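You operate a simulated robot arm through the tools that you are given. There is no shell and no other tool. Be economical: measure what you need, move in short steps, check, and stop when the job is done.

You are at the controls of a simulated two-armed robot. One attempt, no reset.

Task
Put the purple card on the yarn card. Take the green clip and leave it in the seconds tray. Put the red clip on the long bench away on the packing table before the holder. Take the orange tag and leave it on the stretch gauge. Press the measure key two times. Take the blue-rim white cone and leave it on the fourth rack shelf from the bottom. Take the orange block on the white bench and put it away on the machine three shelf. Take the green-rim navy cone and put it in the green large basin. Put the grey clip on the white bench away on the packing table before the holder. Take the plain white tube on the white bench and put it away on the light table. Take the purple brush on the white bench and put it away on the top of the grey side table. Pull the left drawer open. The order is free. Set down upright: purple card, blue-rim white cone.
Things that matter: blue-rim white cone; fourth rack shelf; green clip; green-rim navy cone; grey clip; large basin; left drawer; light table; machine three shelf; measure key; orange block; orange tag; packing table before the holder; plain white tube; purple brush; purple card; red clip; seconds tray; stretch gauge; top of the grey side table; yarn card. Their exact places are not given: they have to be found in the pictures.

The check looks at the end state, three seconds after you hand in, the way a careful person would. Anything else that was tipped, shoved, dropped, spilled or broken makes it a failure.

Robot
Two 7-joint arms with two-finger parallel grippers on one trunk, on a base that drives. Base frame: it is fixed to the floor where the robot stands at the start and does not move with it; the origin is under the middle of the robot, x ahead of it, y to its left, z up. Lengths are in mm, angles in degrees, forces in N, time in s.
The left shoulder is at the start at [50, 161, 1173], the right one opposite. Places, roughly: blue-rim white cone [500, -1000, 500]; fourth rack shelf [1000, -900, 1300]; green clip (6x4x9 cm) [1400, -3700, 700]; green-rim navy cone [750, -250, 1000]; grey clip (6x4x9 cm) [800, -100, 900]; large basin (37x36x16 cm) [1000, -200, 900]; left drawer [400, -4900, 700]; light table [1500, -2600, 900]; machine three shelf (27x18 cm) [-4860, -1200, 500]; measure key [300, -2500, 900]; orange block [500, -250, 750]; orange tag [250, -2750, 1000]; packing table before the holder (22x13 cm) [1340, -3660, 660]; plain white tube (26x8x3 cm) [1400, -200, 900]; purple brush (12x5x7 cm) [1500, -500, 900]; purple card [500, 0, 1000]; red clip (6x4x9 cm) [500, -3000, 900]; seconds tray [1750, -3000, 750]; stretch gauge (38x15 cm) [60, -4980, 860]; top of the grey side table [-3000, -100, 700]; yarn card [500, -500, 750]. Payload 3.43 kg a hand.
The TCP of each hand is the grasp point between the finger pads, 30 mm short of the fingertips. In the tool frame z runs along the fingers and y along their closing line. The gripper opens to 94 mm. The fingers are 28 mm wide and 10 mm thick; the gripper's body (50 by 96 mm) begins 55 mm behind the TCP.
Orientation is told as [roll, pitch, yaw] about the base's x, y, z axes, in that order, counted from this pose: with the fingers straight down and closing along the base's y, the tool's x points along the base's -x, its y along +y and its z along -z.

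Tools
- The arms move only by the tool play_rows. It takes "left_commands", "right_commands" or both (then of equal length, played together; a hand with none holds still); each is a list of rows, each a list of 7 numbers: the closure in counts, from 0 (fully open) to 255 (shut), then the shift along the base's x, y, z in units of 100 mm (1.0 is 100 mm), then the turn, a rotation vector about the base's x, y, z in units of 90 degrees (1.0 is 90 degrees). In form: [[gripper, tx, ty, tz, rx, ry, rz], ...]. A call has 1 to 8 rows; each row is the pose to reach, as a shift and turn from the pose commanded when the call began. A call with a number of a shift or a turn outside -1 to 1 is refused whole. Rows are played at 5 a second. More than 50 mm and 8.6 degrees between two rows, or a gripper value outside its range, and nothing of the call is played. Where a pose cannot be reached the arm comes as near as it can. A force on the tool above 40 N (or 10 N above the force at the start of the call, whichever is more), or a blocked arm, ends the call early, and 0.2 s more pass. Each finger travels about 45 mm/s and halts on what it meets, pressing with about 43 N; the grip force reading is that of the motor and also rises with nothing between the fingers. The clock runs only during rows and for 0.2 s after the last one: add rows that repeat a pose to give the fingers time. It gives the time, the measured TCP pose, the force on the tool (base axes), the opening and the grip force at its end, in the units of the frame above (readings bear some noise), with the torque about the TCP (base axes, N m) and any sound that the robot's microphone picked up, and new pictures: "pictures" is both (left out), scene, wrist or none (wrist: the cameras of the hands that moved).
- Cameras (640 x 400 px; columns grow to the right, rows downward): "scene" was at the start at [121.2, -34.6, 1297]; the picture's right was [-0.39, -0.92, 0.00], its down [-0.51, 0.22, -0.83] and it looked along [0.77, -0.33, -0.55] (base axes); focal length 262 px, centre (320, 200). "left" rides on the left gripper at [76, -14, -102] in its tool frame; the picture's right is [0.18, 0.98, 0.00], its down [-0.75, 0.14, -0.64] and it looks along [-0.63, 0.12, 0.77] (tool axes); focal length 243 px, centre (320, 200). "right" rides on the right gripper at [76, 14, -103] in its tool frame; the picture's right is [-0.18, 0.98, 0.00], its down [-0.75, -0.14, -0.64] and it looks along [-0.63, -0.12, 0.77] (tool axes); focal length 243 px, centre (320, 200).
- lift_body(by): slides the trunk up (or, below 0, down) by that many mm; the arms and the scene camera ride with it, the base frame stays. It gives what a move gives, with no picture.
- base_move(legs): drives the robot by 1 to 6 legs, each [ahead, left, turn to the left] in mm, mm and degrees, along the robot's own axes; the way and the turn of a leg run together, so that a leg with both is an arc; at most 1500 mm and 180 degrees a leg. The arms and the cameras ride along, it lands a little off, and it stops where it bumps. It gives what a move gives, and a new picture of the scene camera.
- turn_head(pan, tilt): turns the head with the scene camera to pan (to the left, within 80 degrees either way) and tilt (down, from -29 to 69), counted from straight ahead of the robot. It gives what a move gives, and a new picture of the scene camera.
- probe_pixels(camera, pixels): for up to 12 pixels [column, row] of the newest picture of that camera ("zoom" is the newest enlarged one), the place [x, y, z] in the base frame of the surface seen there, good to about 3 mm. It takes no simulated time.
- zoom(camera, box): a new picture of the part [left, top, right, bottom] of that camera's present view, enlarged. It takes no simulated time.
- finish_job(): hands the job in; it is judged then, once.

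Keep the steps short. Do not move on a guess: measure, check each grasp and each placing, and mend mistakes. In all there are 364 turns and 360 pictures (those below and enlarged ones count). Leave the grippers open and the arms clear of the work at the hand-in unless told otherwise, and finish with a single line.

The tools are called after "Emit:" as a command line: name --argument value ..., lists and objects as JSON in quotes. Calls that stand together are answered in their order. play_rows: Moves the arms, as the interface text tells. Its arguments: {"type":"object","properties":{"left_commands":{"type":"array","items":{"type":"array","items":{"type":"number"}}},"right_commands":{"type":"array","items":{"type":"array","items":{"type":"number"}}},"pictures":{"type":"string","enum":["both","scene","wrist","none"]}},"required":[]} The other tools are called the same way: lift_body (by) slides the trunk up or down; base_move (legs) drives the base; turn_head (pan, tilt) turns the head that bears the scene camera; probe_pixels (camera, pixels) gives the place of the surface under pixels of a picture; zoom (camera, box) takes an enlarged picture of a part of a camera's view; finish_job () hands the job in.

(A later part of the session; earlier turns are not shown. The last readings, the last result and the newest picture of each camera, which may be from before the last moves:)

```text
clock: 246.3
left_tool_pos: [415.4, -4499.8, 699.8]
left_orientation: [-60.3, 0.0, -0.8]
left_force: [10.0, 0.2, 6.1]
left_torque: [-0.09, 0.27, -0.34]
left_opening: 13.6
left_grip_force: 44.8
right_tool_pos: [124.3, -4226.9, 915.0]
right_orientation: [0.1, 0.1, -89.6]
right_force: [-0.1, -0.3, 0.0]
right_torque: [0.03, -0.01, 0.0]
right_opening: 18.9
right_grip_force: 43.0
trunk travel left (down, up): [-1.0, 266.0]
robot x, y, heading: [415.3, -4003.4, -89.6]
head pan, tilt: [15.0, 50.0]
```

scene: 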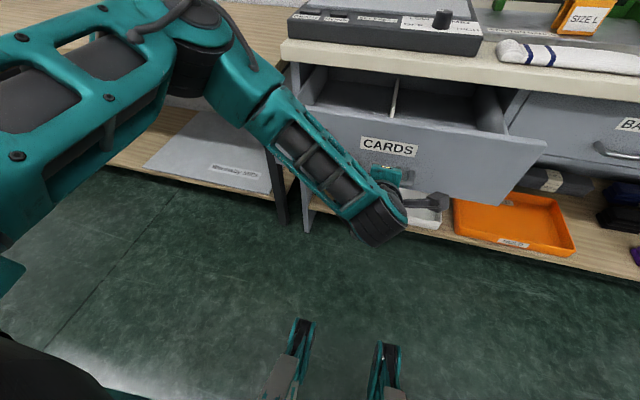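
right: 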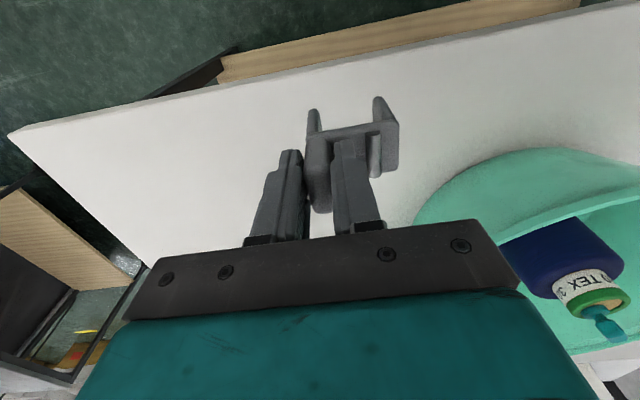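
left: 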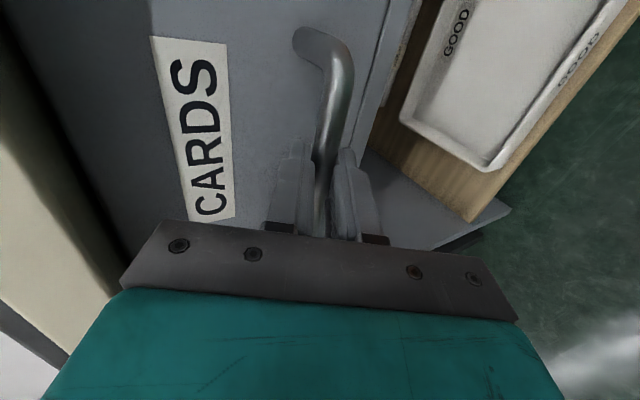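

The drawer is open about 220 mm. I release and withdraw along the finger axis.

Emit:
play_rows --left_commands '[[130, 0, 0, 0, 0, 0, 0], [110, 0, 0, 0, 0, 0, 0], [110, 0, 0.25, 0.14, 0, 0, 0], [110, 0, 0.5, 0.29, 0, 0, 0]]' --pictures "both"

Emit:
turn_head --pan 70 --tilt 35

```text
clock: 247.3
left_tool_pos: [416.8, -4450.1, 727.4]
left_orientation: [-60.3, 0.1, -0.9]
left_force: [-0.3, -0.8, 0.0]
left_torque: [-0.02, 0.01, -0.01]
left_opening: 53.3
left_grip_force: 0.0
right_tool_pos: [124.5, -4227.3, 914.9]
right_orientation: [0.3, 0.1, -89.6]
right_force: [0.3, -1.0, -0.6]
right_torque: [0.0, -0.03, -0.01]
right_opening: 19.1
right_grip_force: 42.8
trunk travel left (down, up): [-1.0, 266.0]
robot x, y, heading: [416.1, -4003.0, -89.7]
head pan, tilt: [15.0, 50.0]
```

scene: 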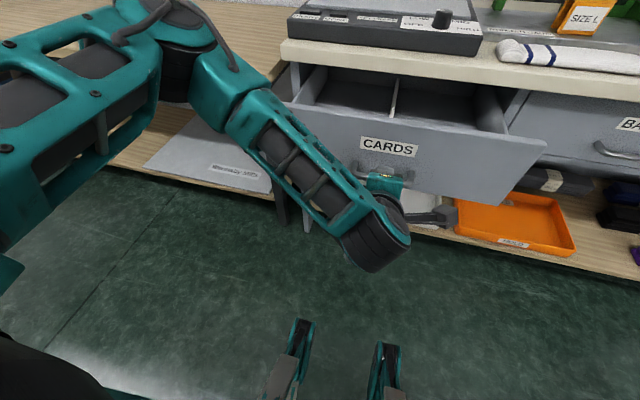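
left: 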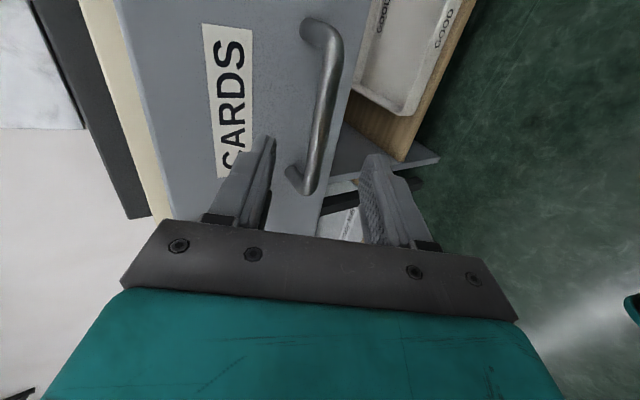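

```text
clock: 248.5
left_tool_pos: [417.4, -4450.0, 727.6]
left_orientation: [-60.3, 0.1, -0.9]
left_force: [-0.7, -0.5, 0.7]
left_torque: [-0.02, -0.05, 0.0]
left_opening: 53.3
left_grip_force: 0.2
right_tool_pos: [124.0, -4226.8, 913.8]
right_orientation: [0.2, 0.1, -89.5]
right_force: [-0.5, -0.7, -0.1]
right_torque: [-0.01, 0.01, 0.02]
right_opening: 18.9
right_grip_force: 43.6
trunk travel left (down, up): [-1.0, 266.0]
robot x, y, heading: [420.2, -4004.5, -89.5]
head pan, tilt: [70.0, 35.0]
```

scene: 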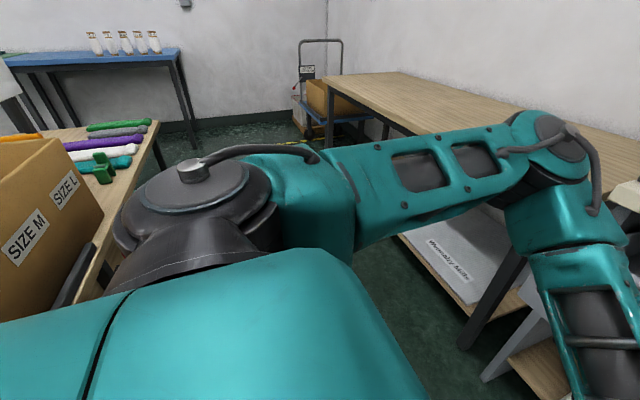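

The drawer is left open. I raise the trunk, and bring the left hand back to pointing down.

Emit:
lift_body --by 200

Emit:
play_rows --left_commands '[[0, 0, 0, 0.2, 0.09, 0, 0], [0, 0, 0, 0.4, 0.18, 0, 0], [0, 0, 0, 0.6, 0.27, 0, 0], [0, 0, 0, 0.8, 0.36, 0, 0], [0, 0, 0, 0.9, 0.45, 0, 0], [0, 0, 0, 1.0, 0.54, 0, 0], [0, 0, 0, 1.0, 0.63, 0, 0], [0, 0, 0, 1.0, 0.67, 0, 0]]' --pictures "none"

Emit:
play_rows --left_commands '[[0, 0.2, 0, 0.1, 0, 0, -0.09], [0, 0.4, 0, 0.2, 0, 0, -0.18], [0, 0.6, 0, 0.3, 0, 0, -0.27], [0, 0.8, 0, 0.4, 0, 0, -0.36], [0, 1.0, 0, 0.5, 0, 0, -0.45], [0, 1.0, 0, 0.6, 0, 0, -0.54], [0, 1.0, 0.2, 0.6, 0, 0, -0.63], [0, 1.0, 0.4, 0.6, 0, 0, -0.72]]' --pictures "none"

Emit:
play_rows --left_commands '[[0, 0.3, 0, 0, 0, 0, -0.09], [0, 0.6, 0, 0, 0, 0, -0.18], [0, 0.8, 0, 0, 0, 0, -0.27]]' --pictures "none"

```text
clock: 250.7
left_tool_pos: [417.2, -4450.1, 927.9]
left_orientation: [-60.2, 0.1, -0.8]
left_force: [0.5, 0.4, -0.9]
left_torque: [-0.02, 0.0, 0.01]
left_opening: 53.2
left_grip_force: 0.0
right_tool_pos: [124.2, -4228.3, 1114.3]
right_orientation: [0.2, 0.1, -89.6]
right_force: [-0.9, -0.3, 0.1]
right_torque: [-0.04, 0.01, 0.0]
right_opening: 18.9
right_grip_force: 43.6
trunk travel left (down, up): [-201.0, 66.0]
robot x, y, heading: [422.6, -4000.8, -89.5]
head pan, tilt: [70.0, 35.0]
```

```text
clock: 252.5
left_tool_pos: [418.8, -4450.4, 1029.2]
left_orientation: [0.2, 0.8, -0.4]
left_force: [0.2, -0.5, 0.1]
left_torque: [-0.01, -0.02, 0.0]
left_opening: 93.7
left_grip_force: 0.2
right_tool_pos: [124.3, -4227.0, 1114.9]
right_orientation: [0.2, 0.1, -89.5]
right_force: [-1.4, -0.2, -0.1]
right_torque: [-0.01, 0.01, -0.02]
right_opening: 19.1
right_grip_force: 42.9
trunk travel left (down, up): [-201.0, 66.0]
robot x, y, heading: [416.1, -4003.8, -89.8]
head pan, tilt: [70.0, 35.0]
```

```text
clock: 254.3
left_tool_pos: [517.6, -4410.0, 1090.0]
left_orientation: [-0.1, 0.8, -65.3]
left_force: [0.0, -0.7, 0.1]
left_torque: [0.07, 0.03, -0.02]
left_opening: 94.2
left_grip_force: 0.0
right_tool_pos: [124.5, -4227.3, 1114.7]
right_orientation: [0.1, 0.2, -89.6]
right_force: [-0.1, 1.1, -0.1]
right_torque: [-0.02, -0.02, 0.01]
right_opening: 19.0
right_grip_force: 43.0
trunk travel left (down, up): [-201.0, 66.0]
robot x, y, heading: [417.7, -4001.8, -89.6]
head pan, tilt: [70.0, 35.0]
```

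```text
clock: 255.1
left_tool_pos: [597.7, -4407.5, 1086.6]
left_orientation: [0.0, 0.8, -89.6]
left_force: [-0.2, 0.6, -0.4]
left_torque: [-0.01, 0.0, -0.01]
left_opening: 93.9
left_grip_force: 0.0
right_tool_pos: [125.3, -4228.2, 1116.5]
right_orientation: [0.2, 0.1, -89.6]
right_force: [-0.5, -0.4, -0.6]
right_torque: [0.01, 0.01, 0.02]
right_opening: 19.2
right_grip_force: 43.5
trunk travel left (down, up): [-201.0, 66.0]
robot x, y, heading: [416.1, -4004.0, -89.7]
head pan, tilt: [70.0, 35.0]
```

Emit:
play_rows --left_commands '[[0, 0.3, 0.4, 0, 0, 0, 0], [0, 0.5, 0.8, 0.1, 0, 0, 0], [0, 0.7, 1.0, 0.2, 0, 0, 0]]' --pictures "none"

Emit:
base_move --legs '[[150, 0, 0], [0, 780, 0]]'

```text
clock: 255.9
left_tool_pos: [665.0, -4309.3, 1110.6]
left_orientation: [0.1, 0.8, -89.5]
left_force: [0.2, -0.2, -0.1]
left_torque: [0.0, 0.03, -0.03]
left_opening: 94.1
left_grip_force: 0.1
right_tool_pos: [124.7, -4226.6, 1115.8]
right_orientation: [0.3, 0.0, -89.7]
right_force: [0.6, 0.2, -0.8]
right_torque: [-0.01, 0.01, -0.01]
right_opening: 19.1
right_grip_force: 43.2
trunk travel left (down, up): [-201.0, 66.0]
robot x, y, heading: [418.8, -4005.8, -89.2]
head pan, tilt: [70.0, 35.0]
```

```text
clock: 261.1
left_tool_pos: [1466.5, -4434.3, 1110.2]
left_orientation: [0.0, 0.9, -87.7]
left_force: [-0.4, -0.1, 0.6]
left_torque: [0.02, 0.01, 0.04]
left_opening: 93.8
left_grip_force: 0.0
right_tool_pos: [923.7, -4366.9, 1114.0]
right_orientation: [0.2, 0.0, -87.8]
right_force: [-1.0, -0.2, -0.3]
right_torque: [-0.01, 0.01, 0.02]
right_opening: 18.9
right_grip_force: 43.1
trunk travel left (down, up): [-201.0, 66.0]
robot x, y, heading: [1209.9, -4136.1, -87.6]
head pan, tilt: [70.0, 35.0]
```

scene: 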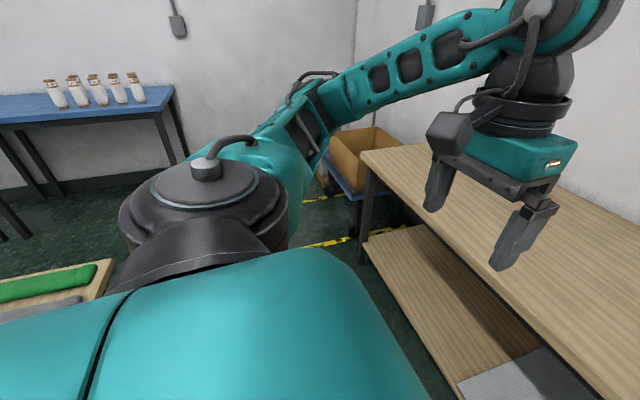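

Emit:
base_move --legs '[[60, 0, 0], [0, 0, 178]]'

Emit:
turn_head --pan 0 --tilt 45

```text
clock: 269.3
left_tool_pos: [967.3, -3880.5, 1110.2]
left_orientation: [-0.1, 0.8, 89.9]
left_force: [-0.5, 0.2, -0.4]
left_torque: [0.02, -0.02, 0.0]
left_opening: 93.9
left_grip_force: 0.1
right_tool_pos: [1507.0, -3972.5, 1113.7]
right_orientation: [0.3, 0.1, 89.6]
right_force: [-0.6, 0.4, -0.8]
right_torque: [-0.03, 0.01, -0.02]
right_opening: 18.9
right_grip_force: 42.8
trunk travel left (down, up): [-201.0, 66.0]
robot x, y, heading: [1213.4, -4192.5, 89.9]
head pan, tilt: [70.0, 35.0]
```

scene: 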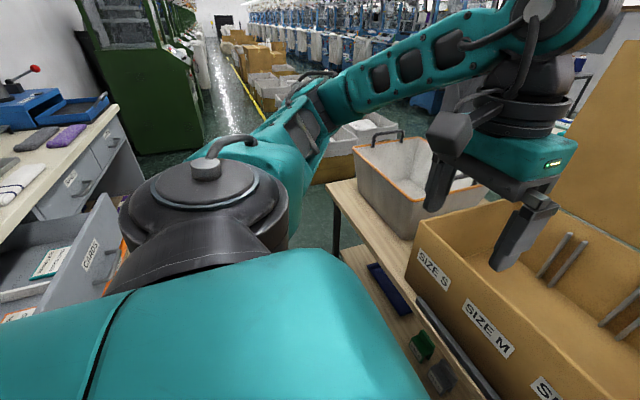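

```text
clock: 270.7
left_tool_pos: [967.5, -3881.6, 1112.0]
left_orientation: [0.0, 0.7, 89.8]
left_force: [-0.1, 0.5, 0.6]
left_torque: [-0.03, 0.0, -0.01]
left_opening: 93.9
left_grip_force: 0.0
right_tool_pos: [1506.8, -3971.8, 1115.0]
right_orientation: [0.2, 0.1, 89.7]
right_force: [0.5, 0.0, 0.1]
right_torque: [-0.01, -0.01, 0.0]
right_opening: 18.8
right_grip_force: 43.5
trunk travel left (down, up): [-201.0, 66.0]
robot x, y, heading: [1216.0, -4189.7, 89.8]
head pan, tilt: [0.0, 45.0]
```

scene: 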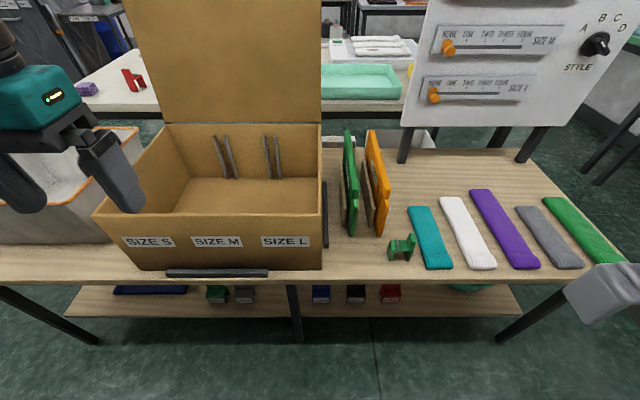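

Emit:
probe_pixels --camera "scene" --pixels '[[345, 260], [360, 245], [385, 270], [350, 278], [405, 245], [412, 237], [395, 255], [350, 230], [375, 235], [325, 240], [440, 265], [330, 225]]'

Emit:
zoom --camera "scene" --box '[310, 120, 470, 300]'

```text
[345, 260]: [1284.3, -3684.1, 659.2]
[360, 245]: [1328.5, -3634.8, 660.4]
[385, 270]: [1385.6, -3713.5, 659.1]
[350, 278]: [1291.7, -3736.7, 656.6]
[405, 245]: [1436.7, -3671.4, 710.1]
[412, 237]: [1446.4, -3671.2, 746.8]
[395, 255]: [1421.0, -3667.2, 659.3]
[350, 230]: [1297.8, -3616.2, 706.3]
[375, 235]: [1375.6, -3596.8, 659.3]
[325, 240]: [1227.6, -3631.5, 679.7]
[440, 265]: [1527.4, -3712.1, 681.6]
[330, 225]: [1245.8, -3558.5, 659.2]
```

```text
2.22 times, centred on (390, 210) of scene
```

zoom: 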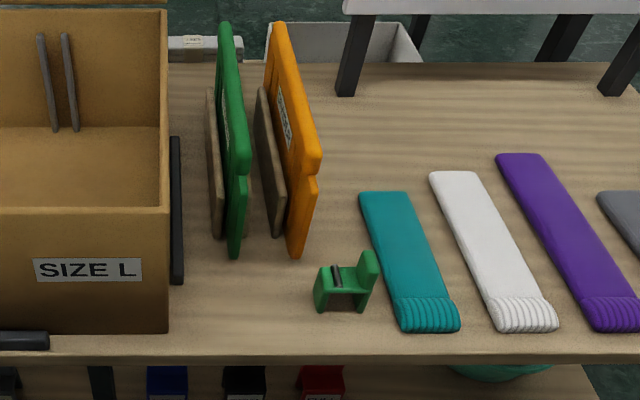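

The region before the holder is x 1230-1450, y -3725..-3595, z 659, with the green clip standing at its right end. I move in to set the grey clip at its left part.

Emit:
base_move --legs '[[135, 50, 0]]'

Emit:
play_rows --right_commands '[[255, -0.45, 0.1, 0, 0, 0, 0], [255, -0.9, 0.2, 0, 0, 0, 0], [255, -1.0, 0.5, -0.2, 0, 0, 0], [255, -1.0, 0.9, -0.4, 0, 0, 0]]' --pictures "both"

```text
clock: 272.1
left_tool_pos: [917.7, -3749.4, 1109.8]
left_orientation: [0.0, 0.8, 90.0]
left_force: [-0.4, 0.1, 0.1]
left_torque: [0.0, -0.02, -0.01]
left_opening: 94.3
left_grip_force: 0.0
right_tool_pos: [1456.8, -3837.3, 1114.1]
right_orientation: [0.2, 0.1, 89.9]
right_force: [-0.5, 0.8, 0.0]
right_torque: [-0.03, -0.02, -0.01]
right_opening: 19.0
right_grip_force: 42.7
trunk travel left (down, up): [-201.0, 66.0]
robot x, y, heading: [1165.0, -4059.7, 89.9]
head pan, tilt: [0.0, 45.0]
```

scene: 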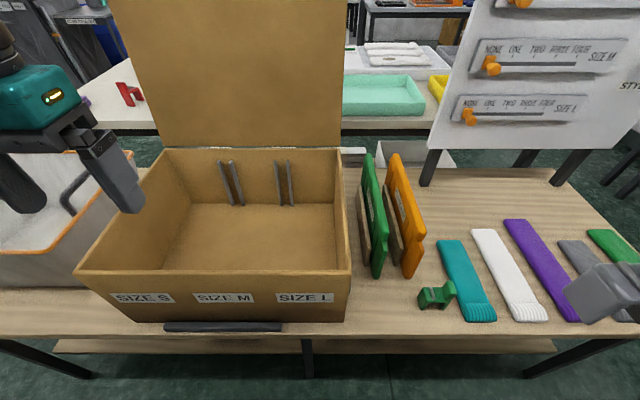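

```text
clock: 273.1
left_tool_pos: [918.1, -3748.1, 1109.4]
left_orientation: [0.0, 0.8, 90.0]
left_force: [0.9, -0.6, -0.7]
left_torque: [0.03, -0.01, 0.04]
left_opening: 93.9
left_grip_force: 0.0
right_tool_pos: [1354.7, -3747.9, 1070.6]
right_orientation: [0.2, 0.1, 89.9]
right_force: [0.4, -0.2, 0.1]
right_torque: [-0.02, 0.0, 0.0]
right_opening: 18.8
right_grip_force: 43.1
trunk travel left (down, up): [-201.0, 66.0]
robot x, y, heading: [1163.3, -4058.2, 90.1]
head pan, tilt: [0.0, 45.0]
```

scene: 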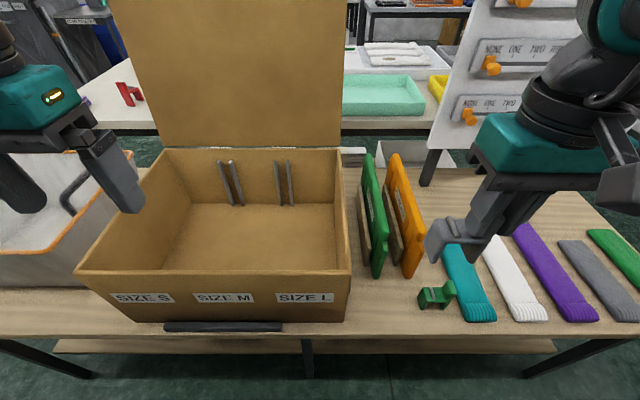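
right: 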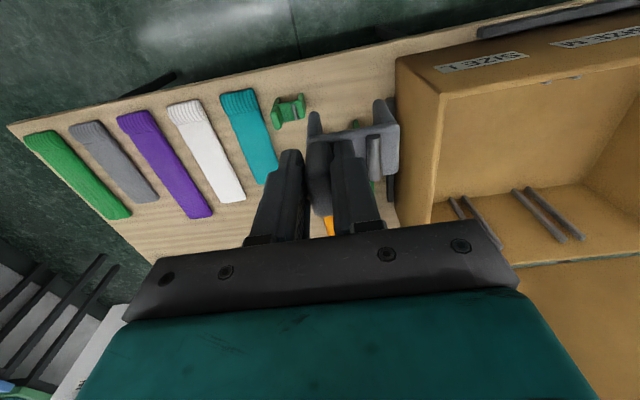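

Emit:
play_rows --right_commands '[[255, -0.2, 0.3, -0.3, 0, 0, 0], [255, -0.37, 0.6, -0.6, 0, 0, 0], [255, -0.37, 0.68, -1.0, 0, 0, 0]]' --pictures "none"

Emit:
play_rows --right_commands '[[255, 0, 0, -0.5, 0, 0, 0], [255, 0, 0, -1.0, 0, 0, 0]]' --pictures "both"

Emit:
probe_pixels --camera "scene" --pixels '[[345, 270], [345, 315], [350, 200], [437, 297], [380, 270], [412, 275]]'

```text
clock: 273.9
left_tool_pos: [918.3, -3749.5, 1110.7]
left_orientation: [0.0, 0.8, 90.0]
left_force: [-0.1, -0.4, -0.7]
left_torque: [-0.01, 0.0, -0.01]
left_opening: 94.2
left_grip_force: 0.1
right_tool_pos: [1319.5, -3678.6, 972.6]
right_orientation: [0.2, 0.0, 89.9]
right_force: [0.2, 0.4, 0.2]
right_torque: [-0.04, 0.01, 0.02]
right_opening: 18.7
right_grip_force: 42.6
trunk travel left (down, up): [-201.0, 66.0]
robot x, y, heading: [1163.2, -4058.6, 90.0]
head pan, tilt: [0.0, 45.0]
```

```text
clock: 274.5
left_tool_pos: [918.0, -3748.9, 1111.7]
left_orientation: [0.0, 0.7, 90.0]
left_force: [0.7, 0.2, 0.3]
left_torque: [0.03, 0.04, 0.02]
left_opening: 93.8
left_grip_force: 0.0
right_tool_pos: [1334.6, -3683.7, 883.9]
right_orientation: [0.2, 0.0, 89.9]
right_force: [-0.1, 0.4, 0.0]
right_torque: [-0.01, 0.01, 0.01]
right_opening: 19.1
right_grip_force: 43.6
right hand out of reach, approached as far as the arm can: row 2
trunk travel left (down, up): [-201.0, 66.0]
robot x, y, heading: [1159.7, -4061.1, 89.7]
head pan, tilt: [0.0, 45.0]
```

scene: 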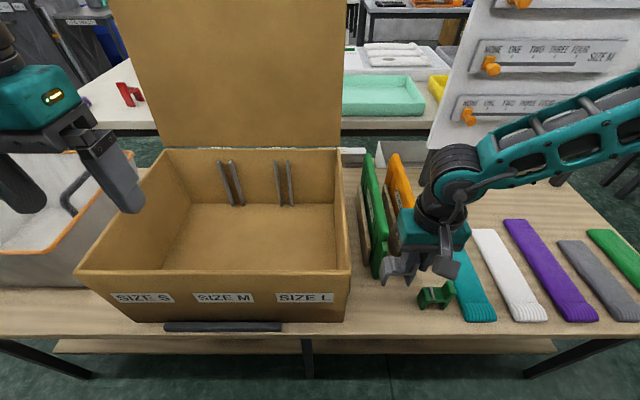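
right: 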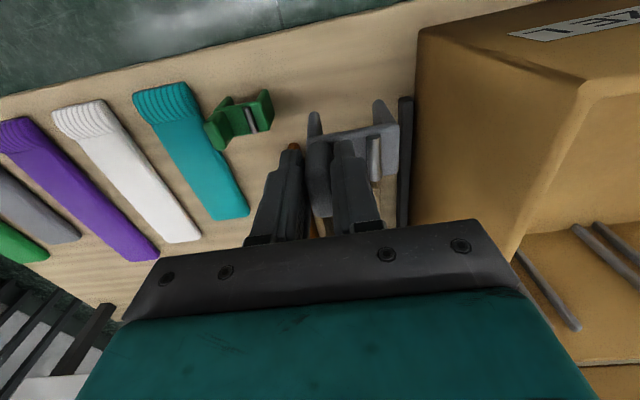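

```text
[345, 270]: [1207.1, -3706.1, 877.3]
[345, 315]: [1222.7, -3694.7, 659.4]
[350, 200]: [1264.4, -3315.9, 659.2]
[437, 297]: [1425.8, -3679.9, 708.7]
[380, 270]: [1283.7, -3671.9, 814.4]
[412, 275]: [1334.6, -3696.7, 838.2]
```

The arm's downward reach ends at 884, so I lower the trunk 130.

Emit:
lift_body --by -128

Emit:
play_rows --right_commands '[[255, -0.1, 0, 0, 0, 0, 0], [255, -0.1, 0, 0, 0, 0, 0]]' --pictures "both"

```text
clock: 276.1
left_tool_pos: [919.1, -3748.7, 981.2]
left_orientation: [0.0, 0.8, 89.9]
left_force: [0.3, -0.1, 0.0]
left_torque: [0.01, -0.02, 0.01]
left_opening: 94.2
left_grip_force: 0.1
right_tool_pos: [1333.6, -3684.6, 755.7]
right_orientation: [0.2, 0.0, 89.9]
right_force: [-1.1, 0.0, 0.1]
right_torque: [0.02, 0.0, -0.02]
right_opening: 18.8
right_grip_force: 43.2
trunk travel left (down, up): [-73.0, 194.0]
robot x, y, heading: [1161.2, -4057.1, 90.0]
head pan, tilt: [0.0, 45.0]
```

```text
clock: 276.6
left_tool_pos: [918.0, -3748.6, 981.7]
left_orientation: [0.0, 0.8, 89.9]
left_force: [0.0, 0.2, -0.4]
left_torque: [-0.02, 0.0, -0.04]
left_opening: 94.0
left_grip_force: 0.1
right_tool_pos: [1328.9, -3686.8, 758.5]
right_orientation: [0.3, 0.0, 89.9]
right_force: [-0.4, 0.2, -0.7]
right_torque: [-0.04, -0.03, 0.01]
right_opening: 18.8
right_grip_force: 42.7
right hand out of reach, approached as far as the arm can: row 1, 2
trunk travel left (down, up): [-73.0, 194.0]
robot x, y, heading: [1166.1, -4059.2, 90.3]
head pan, tilt: [0.0, 45.0]
```

scene: 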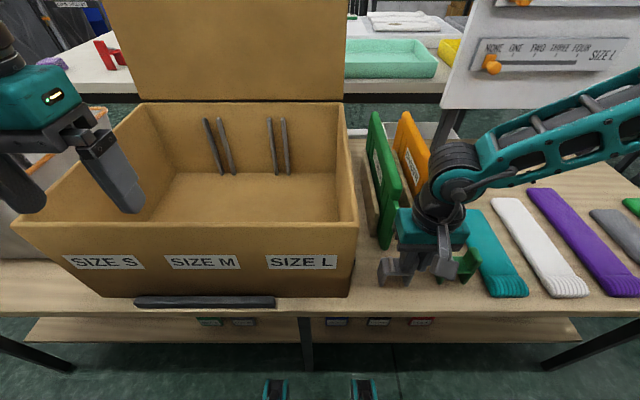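
right: 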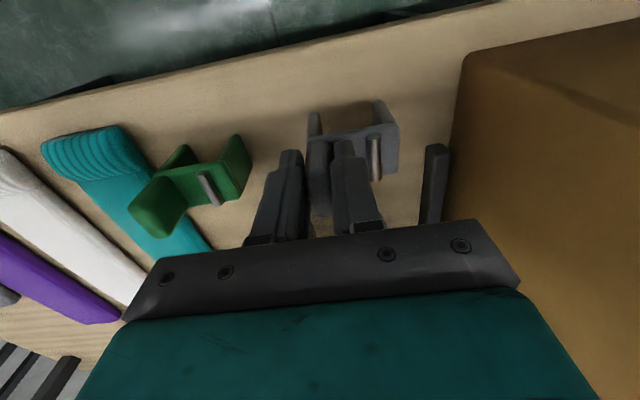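

Emit:
lift_body --by -10

Emit:
zoom --camera "right" --box '[220, 70, 460, 230]'

```text
clock: 277.2
left_tool_pos: [917.0, -3748.7, 971.1]
left_orientation: [0.0, 0.7, 90.0]
left_force: [0.5, 0.4, -0.2]
left_torque: [0.02, 0.03, 0.02]
left_opening: 94.0
left_grip_force: 0.0
right_tool_pos: [1328.9, -3688.4, 749.9]
right_orientation: [0.3, 0.0, 90.0]
right_force: [-0.5, 0.4, 0.3]
right_torque: [-0.02, 0.0, -0.02]
right_opening: 18.7
right_grip_force: 43.3
trunk travel left (down, up): [-63.0, 204.0]
robot x, y, heading: [1159.2, -4060.1, 90.1]
head pan, tilt: [0.0, 45.0]
```

```text
2.50 times, centred on (340, 150) of right
```

zoom: 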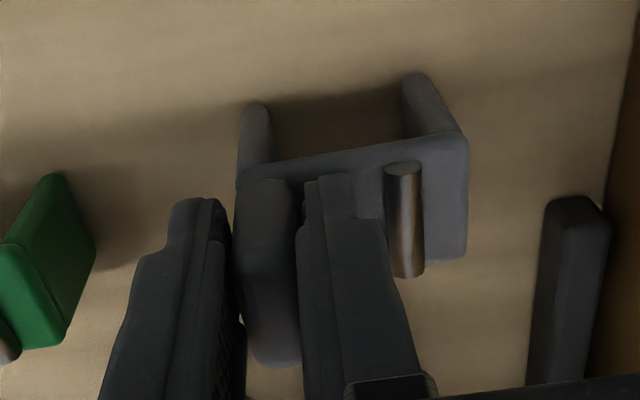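

Emit:
lift_body --by -2

Emit:
play_rows --right_commands '[[170, 0, 0, 0, 0, 0, 0], [170, 0, 0, 0, 0, 0, 0], [170, 0, 0, 0.3, 0, 0, 0], [170, 0, 0, 0.7, 0, 0, 0], [170, 0, 0, 1.0, 0, 0, 0]]' --pictures "both"

```text
clock: 277.8
left_tool_pos: [919.2, -3748.0, 969.8]
left_orientation: [0.0, 0.9, 90.0]
left_force: [0.4, -0.4, -0.3]
left_torque: [0.02, 0.02, 0.01]
left_opening: 94.1
left_grip_force: 0.0
right_tool_pos: [1328.6, -3686.5, 747.5]
right_orientation: [0.3, 0.0, 90.0]
right_force: [-0.5, 0.4, 0.2]
right_torque: [0.02, -0.01, 0.0]
right_opening: 18.6
right_grip_force: 42.8
trunk travel left (down, up): [-61.0, 206.0]
robot x, y, heading: [1160.4, -4063.1, 90.2]
head pan, tilt: [0.0, 45.0]
```

```text
clock: 278.9
left_tool_pos: [918.0, -3748.8, 970.5]
left_orientation: [0.0, 0.8, 90.0]
left_force: [-0.7, 0.1, 0.6]
left_torque: [0.05, 0.0, 0.01]
left_opening: 94.0
left_grip_force: 0.1
right_tool_pos: [1331.8, -3686.3, 848.8]
right_orientation: [0.3, 0.1, 89.9]
right_force: [-0.3, -0.3, -0.8]
right_torque: [0.04, -0.02, -0.01]
right_opening: 31.3
right_grip_force: 0.1
trunk travel left (down, up): [-61.0, 206.0]
robot x, y, heading: [1163.3, -4060.9, 89.8]
head pan, tilt: [0.0, 45.0]
```

scene: 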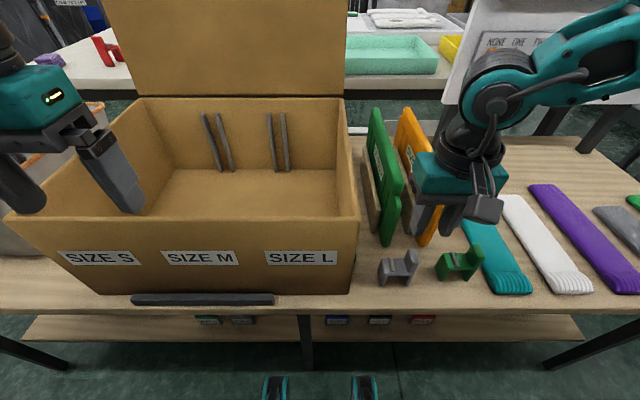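
right: 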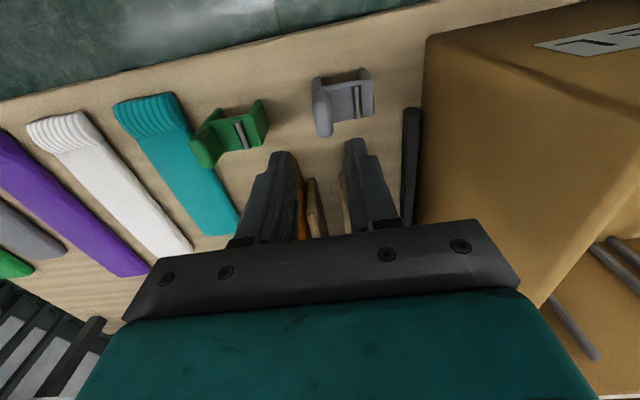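

The grey clip stands before the holder. Now the green clip beside it. I measure its tab.

Emit:
zoom --camera "scene" --box '[360, 220, 520, 310]'

Emit:
probe_pixels --camera "zoom" --pixels '[[450, 115], [480, 115], [490, 130], [465, 150], [478, 160], [450, 180], [330, 165], [400, 170], [455, 108], [470, 220]]'

Emit:
probe_pixels --camera "right" --pixels '[[193, 158], [212, 158], [205, 145], [200, 165], [225, 135], [255, 110], [240, 135]]'

```text
4.00 times, centred on (440, 265) of scene
```

zoom: 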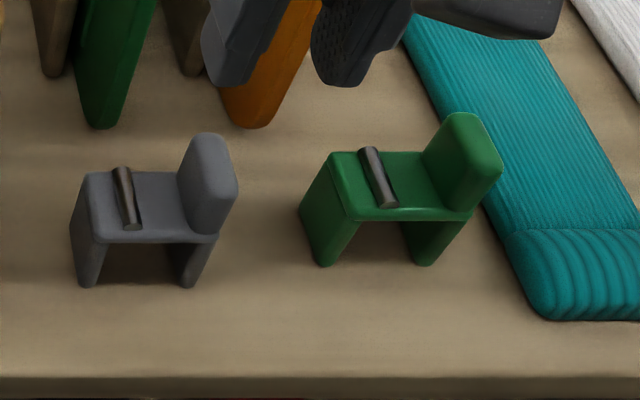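

```text
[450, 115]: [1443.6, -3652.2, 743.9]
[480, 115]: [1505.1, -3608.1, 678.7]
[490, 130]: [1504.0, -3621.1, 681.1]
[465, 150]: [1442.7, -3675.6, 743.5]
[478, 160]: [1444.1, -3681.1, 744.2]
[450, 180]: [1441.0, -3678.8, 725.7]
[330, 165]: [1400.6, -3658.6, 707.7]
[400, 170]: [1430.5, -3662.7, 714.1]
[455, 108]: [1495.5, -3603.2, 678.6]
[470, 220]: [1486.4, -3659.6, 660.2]
```

```text
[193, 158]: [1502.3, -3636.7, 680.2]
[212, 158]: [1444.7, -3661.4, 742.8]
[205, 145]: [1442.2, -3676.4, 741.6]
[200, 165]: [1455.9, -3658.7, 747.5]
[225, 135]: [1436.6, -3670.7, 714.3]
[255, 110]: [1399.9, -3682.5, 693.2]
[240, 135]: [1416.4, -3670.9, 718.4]
```

Emit:
base_move --legs '[[0, -117, 0]]'

Emit:
play_rows --right_commands '[[140, 0, 0.17, 0, 0, 0, 0], [140, 0, 0.17, -0.35, 0, 0, 0], [140, 0, 0.17, -0.6, 0, 0, 0]]' --pictures "both"

```text
clock: 280.2
left_tool_pos: [1037.3, -3749.1, 971.2]
left_orientation: [0.0, 0.8, 90.0]
left_force: [-0.1, 0.1, -0.1]
left_torque: [0.02, 0.02, 0.02]
left_opening: 94.0
left_grip_force: 0.1
right_tool_pos: [1451.4, -3685.4, 849.1]
right_orientation: [0.4, 0.1, 89.9]
right_force: [0.7, -0.7, -0.2]
right_torque: [0.0, 0.03, 0.0]
right_opening: 31.0
right_grip_force: 0.1
trunk travel left (down, up): [-61.0, 206.0]
robot x, y, heading: [1281.2, -4057.6, 90.1]
head pan, tilt: [0.0, 45.0]
```

scene: 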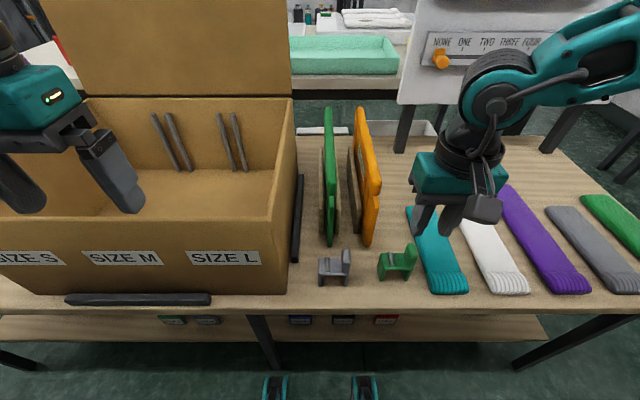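

```text
clock: 281.0
left_tool_pos: [1037.4, -3748.4, 969.9]
left_orientation: [0.0, 0.8, 90.0]
left_force: [-0.4, -0.7, 0.2]
left_torque: [0.0, 0.01, 0.01]
left_opening: 94.1
left_grip_force: 0.1
right_tool_pos: [1452.4, -3670.8, 791.5]
right_orientation: [0.4, 0.0, 89.9]
right_force: [0.4, -0.5, -0.2]
right_torque: [0.01, -0.01, 0.01]
right_opening: 42.2
right_grip_force: 0.1
trunk travel left (down, up): [-61.0, 206.0]
robot x, y, heading: [1286.2, -4059.3, 89.8]
head pan, tilt: [0.0, 45.0]
```

scene: 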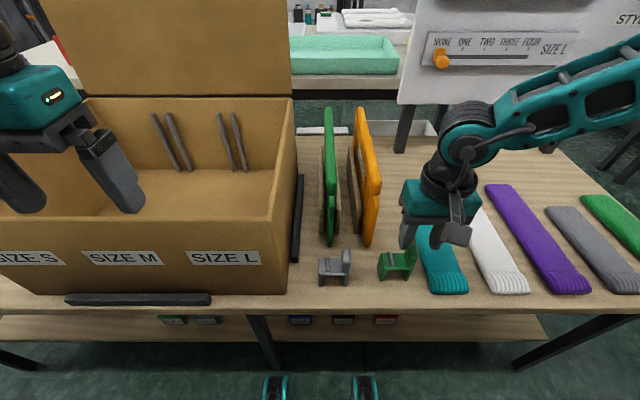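
right: 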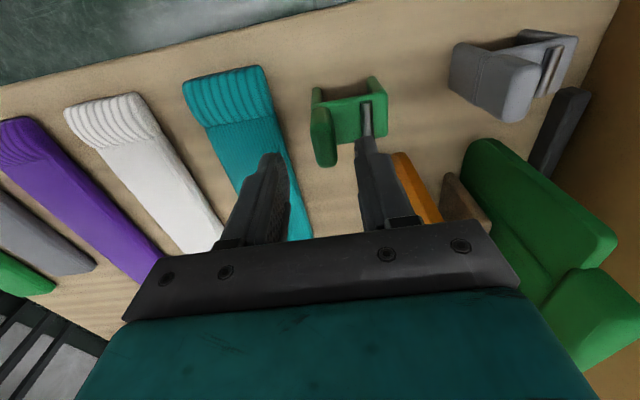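

Emit:
play_rows --right_commands '[[165, -0.02, 0, 0, 0, 0, 0], [165, -0.02, 0, -0.2, 0, 0, 0], [165, -0.02, 0, -0.42, 0, 0, 0], [255, -0.02, 0, -0.42, 0, 0, 0], [255, -0.02, 0, -0.42, 0, 0, 0], [255, -0.02, 0, -0.42, 0, 0, 0]]' --pictures "wrist"

```text
clock: 282.4
left_tool_pos: [1038.1, -3749.3, 971.1]
left_orientation: [0.0, 0.7, 90.0]
left_force: [0.2, 0.0, 0.2]
left_torque: [-0.01, -0.01, -0.02]
left_opening: 94.2
left_grip_force: 0.0
right_tool_pos: [1452.6, -3671.3, 750.2]
right_orientation: [0.4, 0.0, 89.9]
right_force: [0.9, 0.2, -0.4]
right_torque: [0.02, -0.02, 0.0]
right_opening: 18.3
right_grip_force: 42.9
right hand out of reach, approached as far as the arm can: row 3, 4, 5, 6
trunk travel left (down, up): [-61.0, 206.0]
robot x, y, heading: [1282.9, -4061.8, 90.1]
head pan, tilt: [0.0, 45.0]
```

right: 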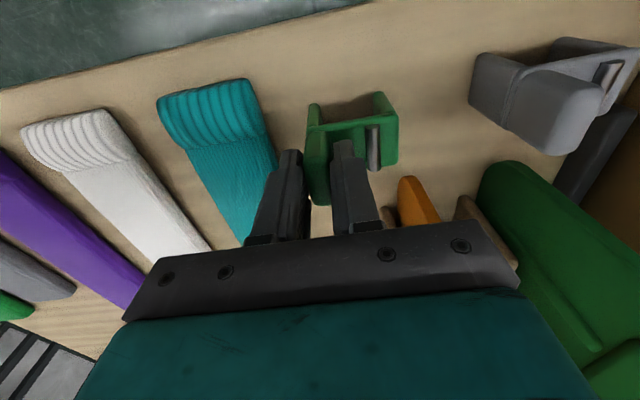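

Gripped. I lift it, raise the trunk, and retract.

Emit:
play_rows --right_commands '[[255, 0, 0, 0.3, 0, 0, 0], [255, 0, 0, 0.7, 0, 0, 0], [255, 0, 0, 1.0, 0, 0, 0]]' --pictures "none"

Emit:
lift_body --by 140

Emit:
play_rows --right_commands '[[255, 0.2, -0.4, 0.2, 0, 0, 0], [255, 0.5, -0.75, 0.4, 0, 0, 0], [255, 0.9, -1.0, 0.5, 0, 0, 0]]' --pictures "none"

Emit:
turn_head --pan -65 --tilt 25

```text
clock: 283.2
left_tool_pos: [1037.0, -3748.9, 970.7]
left_orientation: [0.0, 0.8, 90.0]
left_force: [0.3, 0.5, 0.0]
left_torque: [-0.02, -0.02, -0.03]
left_opening: 94.1
left_grip_force: 0.1
right_tool_pos: [1449.5, -3672.4, 847.8]
right_orientation: [0.3, 0.1, 90.0]
right_force: [0.1, 0.1, 0.1]
right_torque: [-0.02, 0.01, 0.02]
right_opening: 14.4
right_grip_force: 43.0
trunk travel left (down, up): [-61.0, 206.0]
robot x, y, heading: [1283.8, -4055.5, 90.1]
head pan, tilt: [0.0, 45.0]
```

```text
clock: 284.9
left_tool_pos: [1036.6, -3748.9, 1110.8]
left_orientation: [0.0, 0.8, 89.9]
left_force: [0.6, -0.3, -0.7]
left_torque: [-0.04, 0.01, 0.01]
left_opening: 93.8
left_grip_force: 0.0
right_tool_pos: [1448.8, -3671.1, 989.2]
right_orientation: [0.3, -0.1, 89.9]
right_force: [0.0, -0.7, -0.3]
right_torque: [0.03, -0.01, 0.01]
right_opening: 14.5
right_grip_force: 43.3
trunk travel left (down, up): [-201.0, 66.0]
robot x, y, heading: [1285.9, -4061.2, 89.9]
head pan, tilt: [0.0, 45.0]
```

```text
refused: row 2 steps farther than a row can; nothing moved
```

```text
clock: 286.2
left_tool_pos: [1036.8, -3749.5, 1110.8]
left_orientation: [-0.1, 0.8, 90.0]
left_force: [0.1, -0.5, -0.4]
left_torque: [-0.04, 0.01, -0.02]
left_opening: 94.1
left_grip_force: 0.0
right_tool_pos: [1450.7, -3671.4, 987.4]
right_orientation: [0.3, 0.0, 89.8]
right_force: [0.6, -1.0, -0.3]
right_torque: [-0.01, -0.01, 0.01]
right_opening: 14.1
right_grip_force: 42.9
trunk travel left (down, up): [-201.0, 66.0]
robot x, y, heading: [1280.0, -4054.8, 89.9]
head pan, tilt: [-65.0, 25.0]
```

scene: 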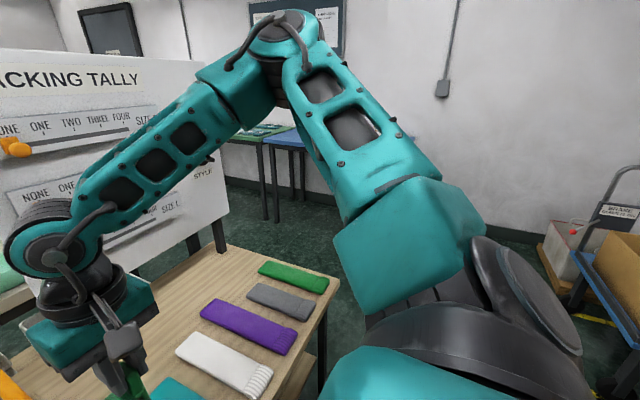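

The opening changed from 18 to 14. I check the clip in the hand.

Emit:
play_rows --right_commands '[[255, 0.1, -0.3, 0.1, 0, 0, 0], [255, 0.3, -0.6, 0.2, 0, 0, 0]]' --pictures "wrist"

Emit:
zoom --camera "right" --box '[220, 60, 460, 240]'

```text
clock: 286.8
left_tool_pos: [1037.7, -3749.7, 1111.3]
left_orientation: [0.1, 0.8, 90.0]
left_force: [0.0, 0.2, -0.1]
left_torque: [-0.03, 0.0, 0.01]
left_opening: 94.1
left_grip_force: 0.0
right_tool_pos: [1478.7, -3729.4, 1006.2]
right_orientation: [0.4, -0.1, 89.9]
right_force: [-0.2, -1.0, -1.3]
right_torque: [0.0, -0.01, 0.02]
right_opening: 14.4
right_grip_force: 42.7
trunk travel left (down, up): [-201.0, 66.0]
robot x, y, heading: [1284.7, -4057.7, 90.3]
head pan, tilt: [-65.0, 25.0]
```

right: 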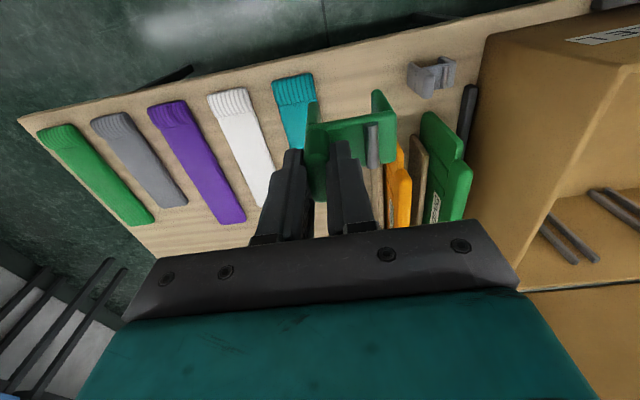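

```text
2.22 times, centred on (340, 150) of right
```

zoom: 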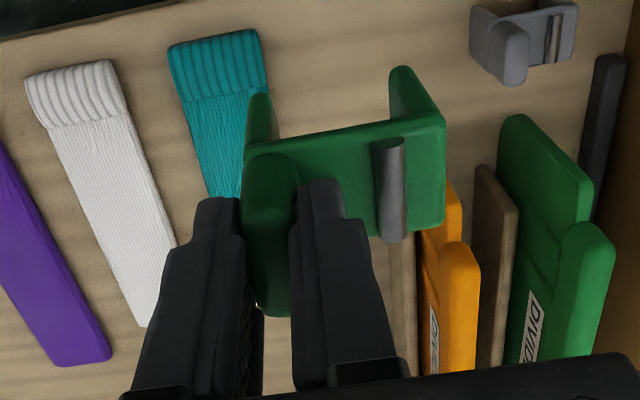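

Emit:
play_rows --right_commands '[[255, 0.4, -0.3, 0.1, 0, 0, 0], [255, 0.7, -0.6, 0.4, 0, 0, 0], [255, 1.0, -0.9, 0.6, 0, 0, 0]]' --pictures "scene"

Emit:
probe_pixels --camera "scene" --pixels '[[335, 285], [240, 245], [210, 245], [275, 215], [265, 160], [310, 190], [580, 300], [560, 240], [460, 215], [230, 215]]'

```text
refused: row 1 steps farther than a row can; nothing moved
```

```text
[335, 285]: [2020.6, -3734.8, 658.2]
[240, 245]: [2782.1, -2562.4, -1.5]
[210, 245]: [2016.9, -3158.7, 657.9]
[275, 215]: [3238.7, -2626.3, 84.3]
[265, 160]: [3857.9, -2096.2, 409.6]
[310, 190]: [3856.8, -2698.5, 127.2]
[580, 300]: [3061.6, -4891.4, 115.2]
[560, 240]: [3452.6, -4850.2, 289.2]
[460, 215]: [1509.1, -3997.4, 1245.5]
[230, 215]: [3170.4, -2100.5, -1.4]
```

Emit:
play_rows --right_commands '[[255, 0.35, -0.25, 0.1, 0, 0, 0], [255, 0.7, -0.5, 0.3, 0, 0, 0], [255, 1.0, -0.8, 0.5, 0, 0, 0], [255, 1.0, -0.9, 0.8, 0, 0, 0]]' --pictures "none"

Emit:
base_move --legs '[[-30, -1100, 0], [1150, 0, 0], [0, 0, 90]]'

Emit:
turn_head --pan 0 --tilt 42

```text
clock: 287.8
left_tool_pos: [1038.0, -3749.6, 1110.9]
left_orientation: [0.1, 0.8, 90.0]
left_force: [-0.1, 0.2, -0.5]
left_torque: [0.04, 0.02, 0.01]
left_opening: 94.1
left_grip_force: 0.0
right_tool_pos: [1581.8, -3818.9, 1087.1]
right_orientation: [0.2, 0.1, 89.9]
right_force: [-0.5, 0.0, 0.8]
right_torque: [0.01, 0.0, 0.0]
right_opening: 14.4
right_grip_force: 42.8
trunk travel left (down, up): [-201.0, 66.0]
robot x, y, heading: [1278.6, -4057.6, 90.1]
head pan, tilt: [-65.0, 25.0]
```

```text
clock: 296.2
left_tool_pos: [2128.0, -3275.7, 1109.0]
left_orientation: [1.4, -0.1, 88.7]
left_force: [-0.4, 0.5, 0.6]
left_torque: [0.02, 0.0, 0.0]
left_opening: 94.1
left_grip_force: 0.0
right_tool_pos: [2673.4, -3326.4, 1090.9]
right_orientation: [0.2, -0.6, 90.6]
right_force: [0.4, -0.6, -0.1]
right_torque: [0.03, 0.03, -0.04]
right_opening: 14.2
right_grip_force: 42.9
trunk travel left (down, up): [-201.0, 66.0]
robot x, y, heading: [2378.8, -3566.7, 90.5]
head pan, tilt: [-65.0, 25.0]
stopped in leg 2: the robot was blocked; the commanded pose is now the measured one
```

scene: 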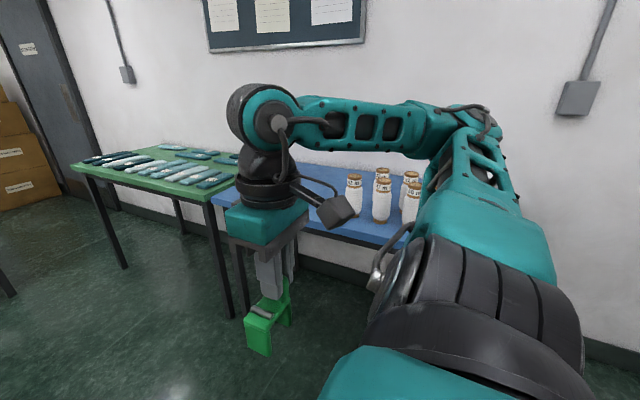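

```text
clock: 297.6
left_tool_pos: [2128.8, -3276.8, 1108.4]
left_orientation: [1.3, -0.2, 88.5]
left_force: [-0.1, 0.3, 0.3]
left_torque: [0.03, -0.05, -0.01]
left_opening: 93.8
left_grip_force: 0.0
right_tool_pos: [2673.2, -3327.9, 1090.9]
right_orientation: [0.3, -0.7, 90.6]
right_force: [0.4, 1.3, -0.1]
right_torque: [0.0, 0.0, 0.02]
right_opening: 14.5
right_grip_force: 43.5
trunk travel left (down, up): [-201.0, 66.0]
robot x, y, heading: [2373.0, -3561.9, 90.3]
head pan, tilt: [0.0, 42.0]
```

scene: 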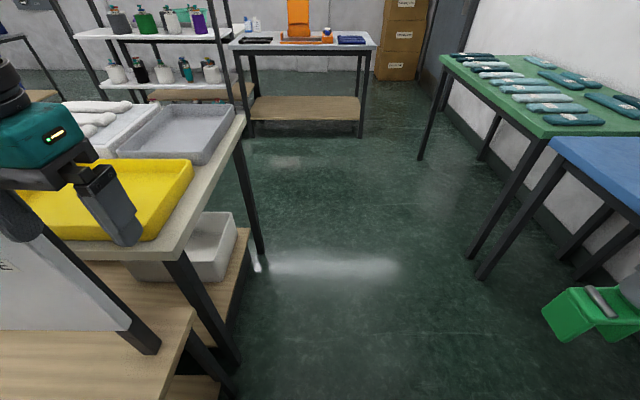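

Something blocked the drive at y=-3566. I look left and right before moving.

Emit:
turn_head --pan 60 --tilt 20

Emit:
turn_head --pan -60 --tilt 35

```text
clock: 298.9
left_tool_pos: [2128.1, -3275.8, 1109.6]
left_orientation: [1.3, -0.3, 88.5]
left_force: [0.1, -0.1, -0.4]
left_torque: [0.02, 0.01, -0.02]
left_opening: 94.0
left_grip_force: 0.0
right_tool_pos: [2673.3, -3328.5, 1091.7]
right_orientation: [0.4, -0.7, 90.5]
right_force: [-1.3, 0.3, 0.5]
right_torque: [0.0, 0.03, 0.03]
right_opening: 14.3
right_grip_force: 42.8
trunk travel left (down, up): [-201.0, 66.0]
robot x, y, heading: [2376.1, -3563.8, 90.6]
head pan, tilt: [60.0, 20.0]
```

scene: 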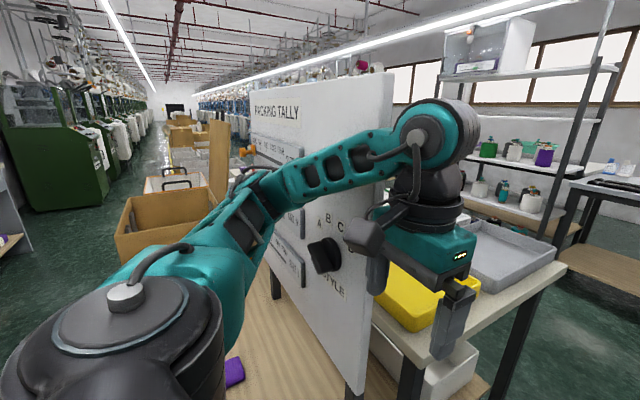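

```text
clock: 300.9
left_tool_pos: [2128.6, -3276.2, 1108.6]
left_orientation: [1.3, -0.1, 88.4]
left_force: [-0.5, -0.4, 0.6]
left_torque: [0.02, -0.01, 0.01]
left_opening: 93.8
left_grip_force: 0.0
right_tool_pos: [2673.6, -3327.3, 1089.6]
right_orientation: [0.3, -0.8, 90.5]
right_force: [0.1, -0.2, -1.7]
right_torque: [-0.02, 0.01, 0.0]
right_opening: 14.5
right_grip_force: 43.3
trunk travel left (down, up): [-201.0, 66.0]
robot x, y, heading: [2377.0, -3560.2, 91.0]
head pan, tilt: [-60.0, 35.0]
```

scene: 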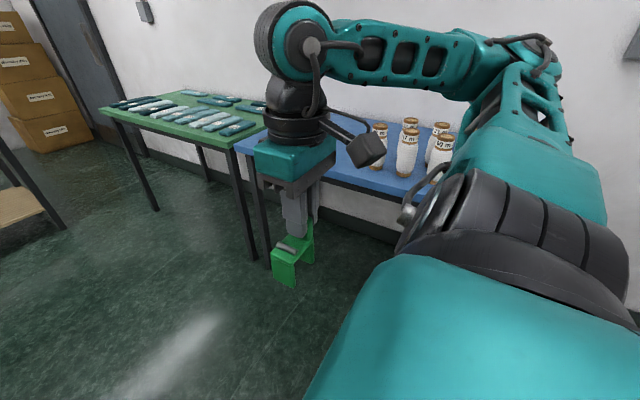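

The left arm is against the tally board. I back straight off and check the board.

Emit:
base_move --legs '[[-150, 0, 0]]'

Emit:
turn_head --pan 60 --tilt 20

```text
clock: 302.3
left_tool_pos: [2131.8, -3413.1, 1104.5]
left_orientation: [1.2, 0.8, 88.5]
left_force: [0.7, 0.0, 0.2]
left_torque: [-0.01, 0.0, 0.02]
left_opening: 94.1
left_grip_force: 0.1
right_tool_pos: [2675.8, -3467.8, 1087.3]
right_orientation: [0.4, 0.0, 90.2]
right_force: [-0.2, -0.3, -0.5]
right_torque: [0.05, 0.02, 0.02]
right_opening: 14.3
right_grip_force: 43.2
trunk travel left (down, up): [-201.0, 66.0]
robot x, y, heading: [2380.5, -3710.1, 90.2]
head pan, tilt: [-60.0, 35.0]
```

scene: 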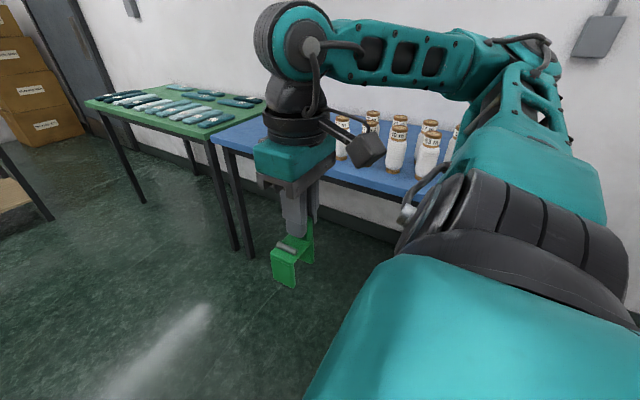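

```text
clock: 304.3
left_tool_pos: [2130.1, -3412.4, 1105.0]
left_orientation: [1.3, 0.8, 88.5]
left_force: [-0.2, 0.2, -0.4]
left_torque: [0.0, 0.01, 0.01]
left_opening: 93.9
left_grip_force: 0.1
right_tool_pos: [2675.8, -3467.3, 1087.9]
right_orientation: [0.4, 0.0, 90.4]
right_force: [-0.1, -0.1, -0.9]
right_torque: [0.02, 0.04, 0.0]
right_opening: 14.4
right_grip_force: 43.4
trunk travel left (down, up): [-201.0, 66.0]
robot x, y, heading: [2373.4, -3707.0, 90.4]
head pan, tilt: [60.0, 20.0]
```

scene: 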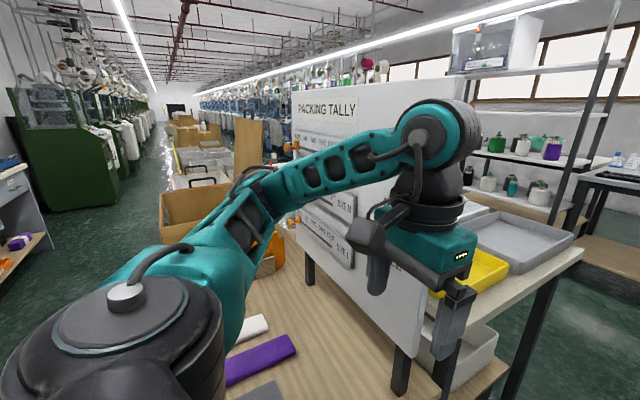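

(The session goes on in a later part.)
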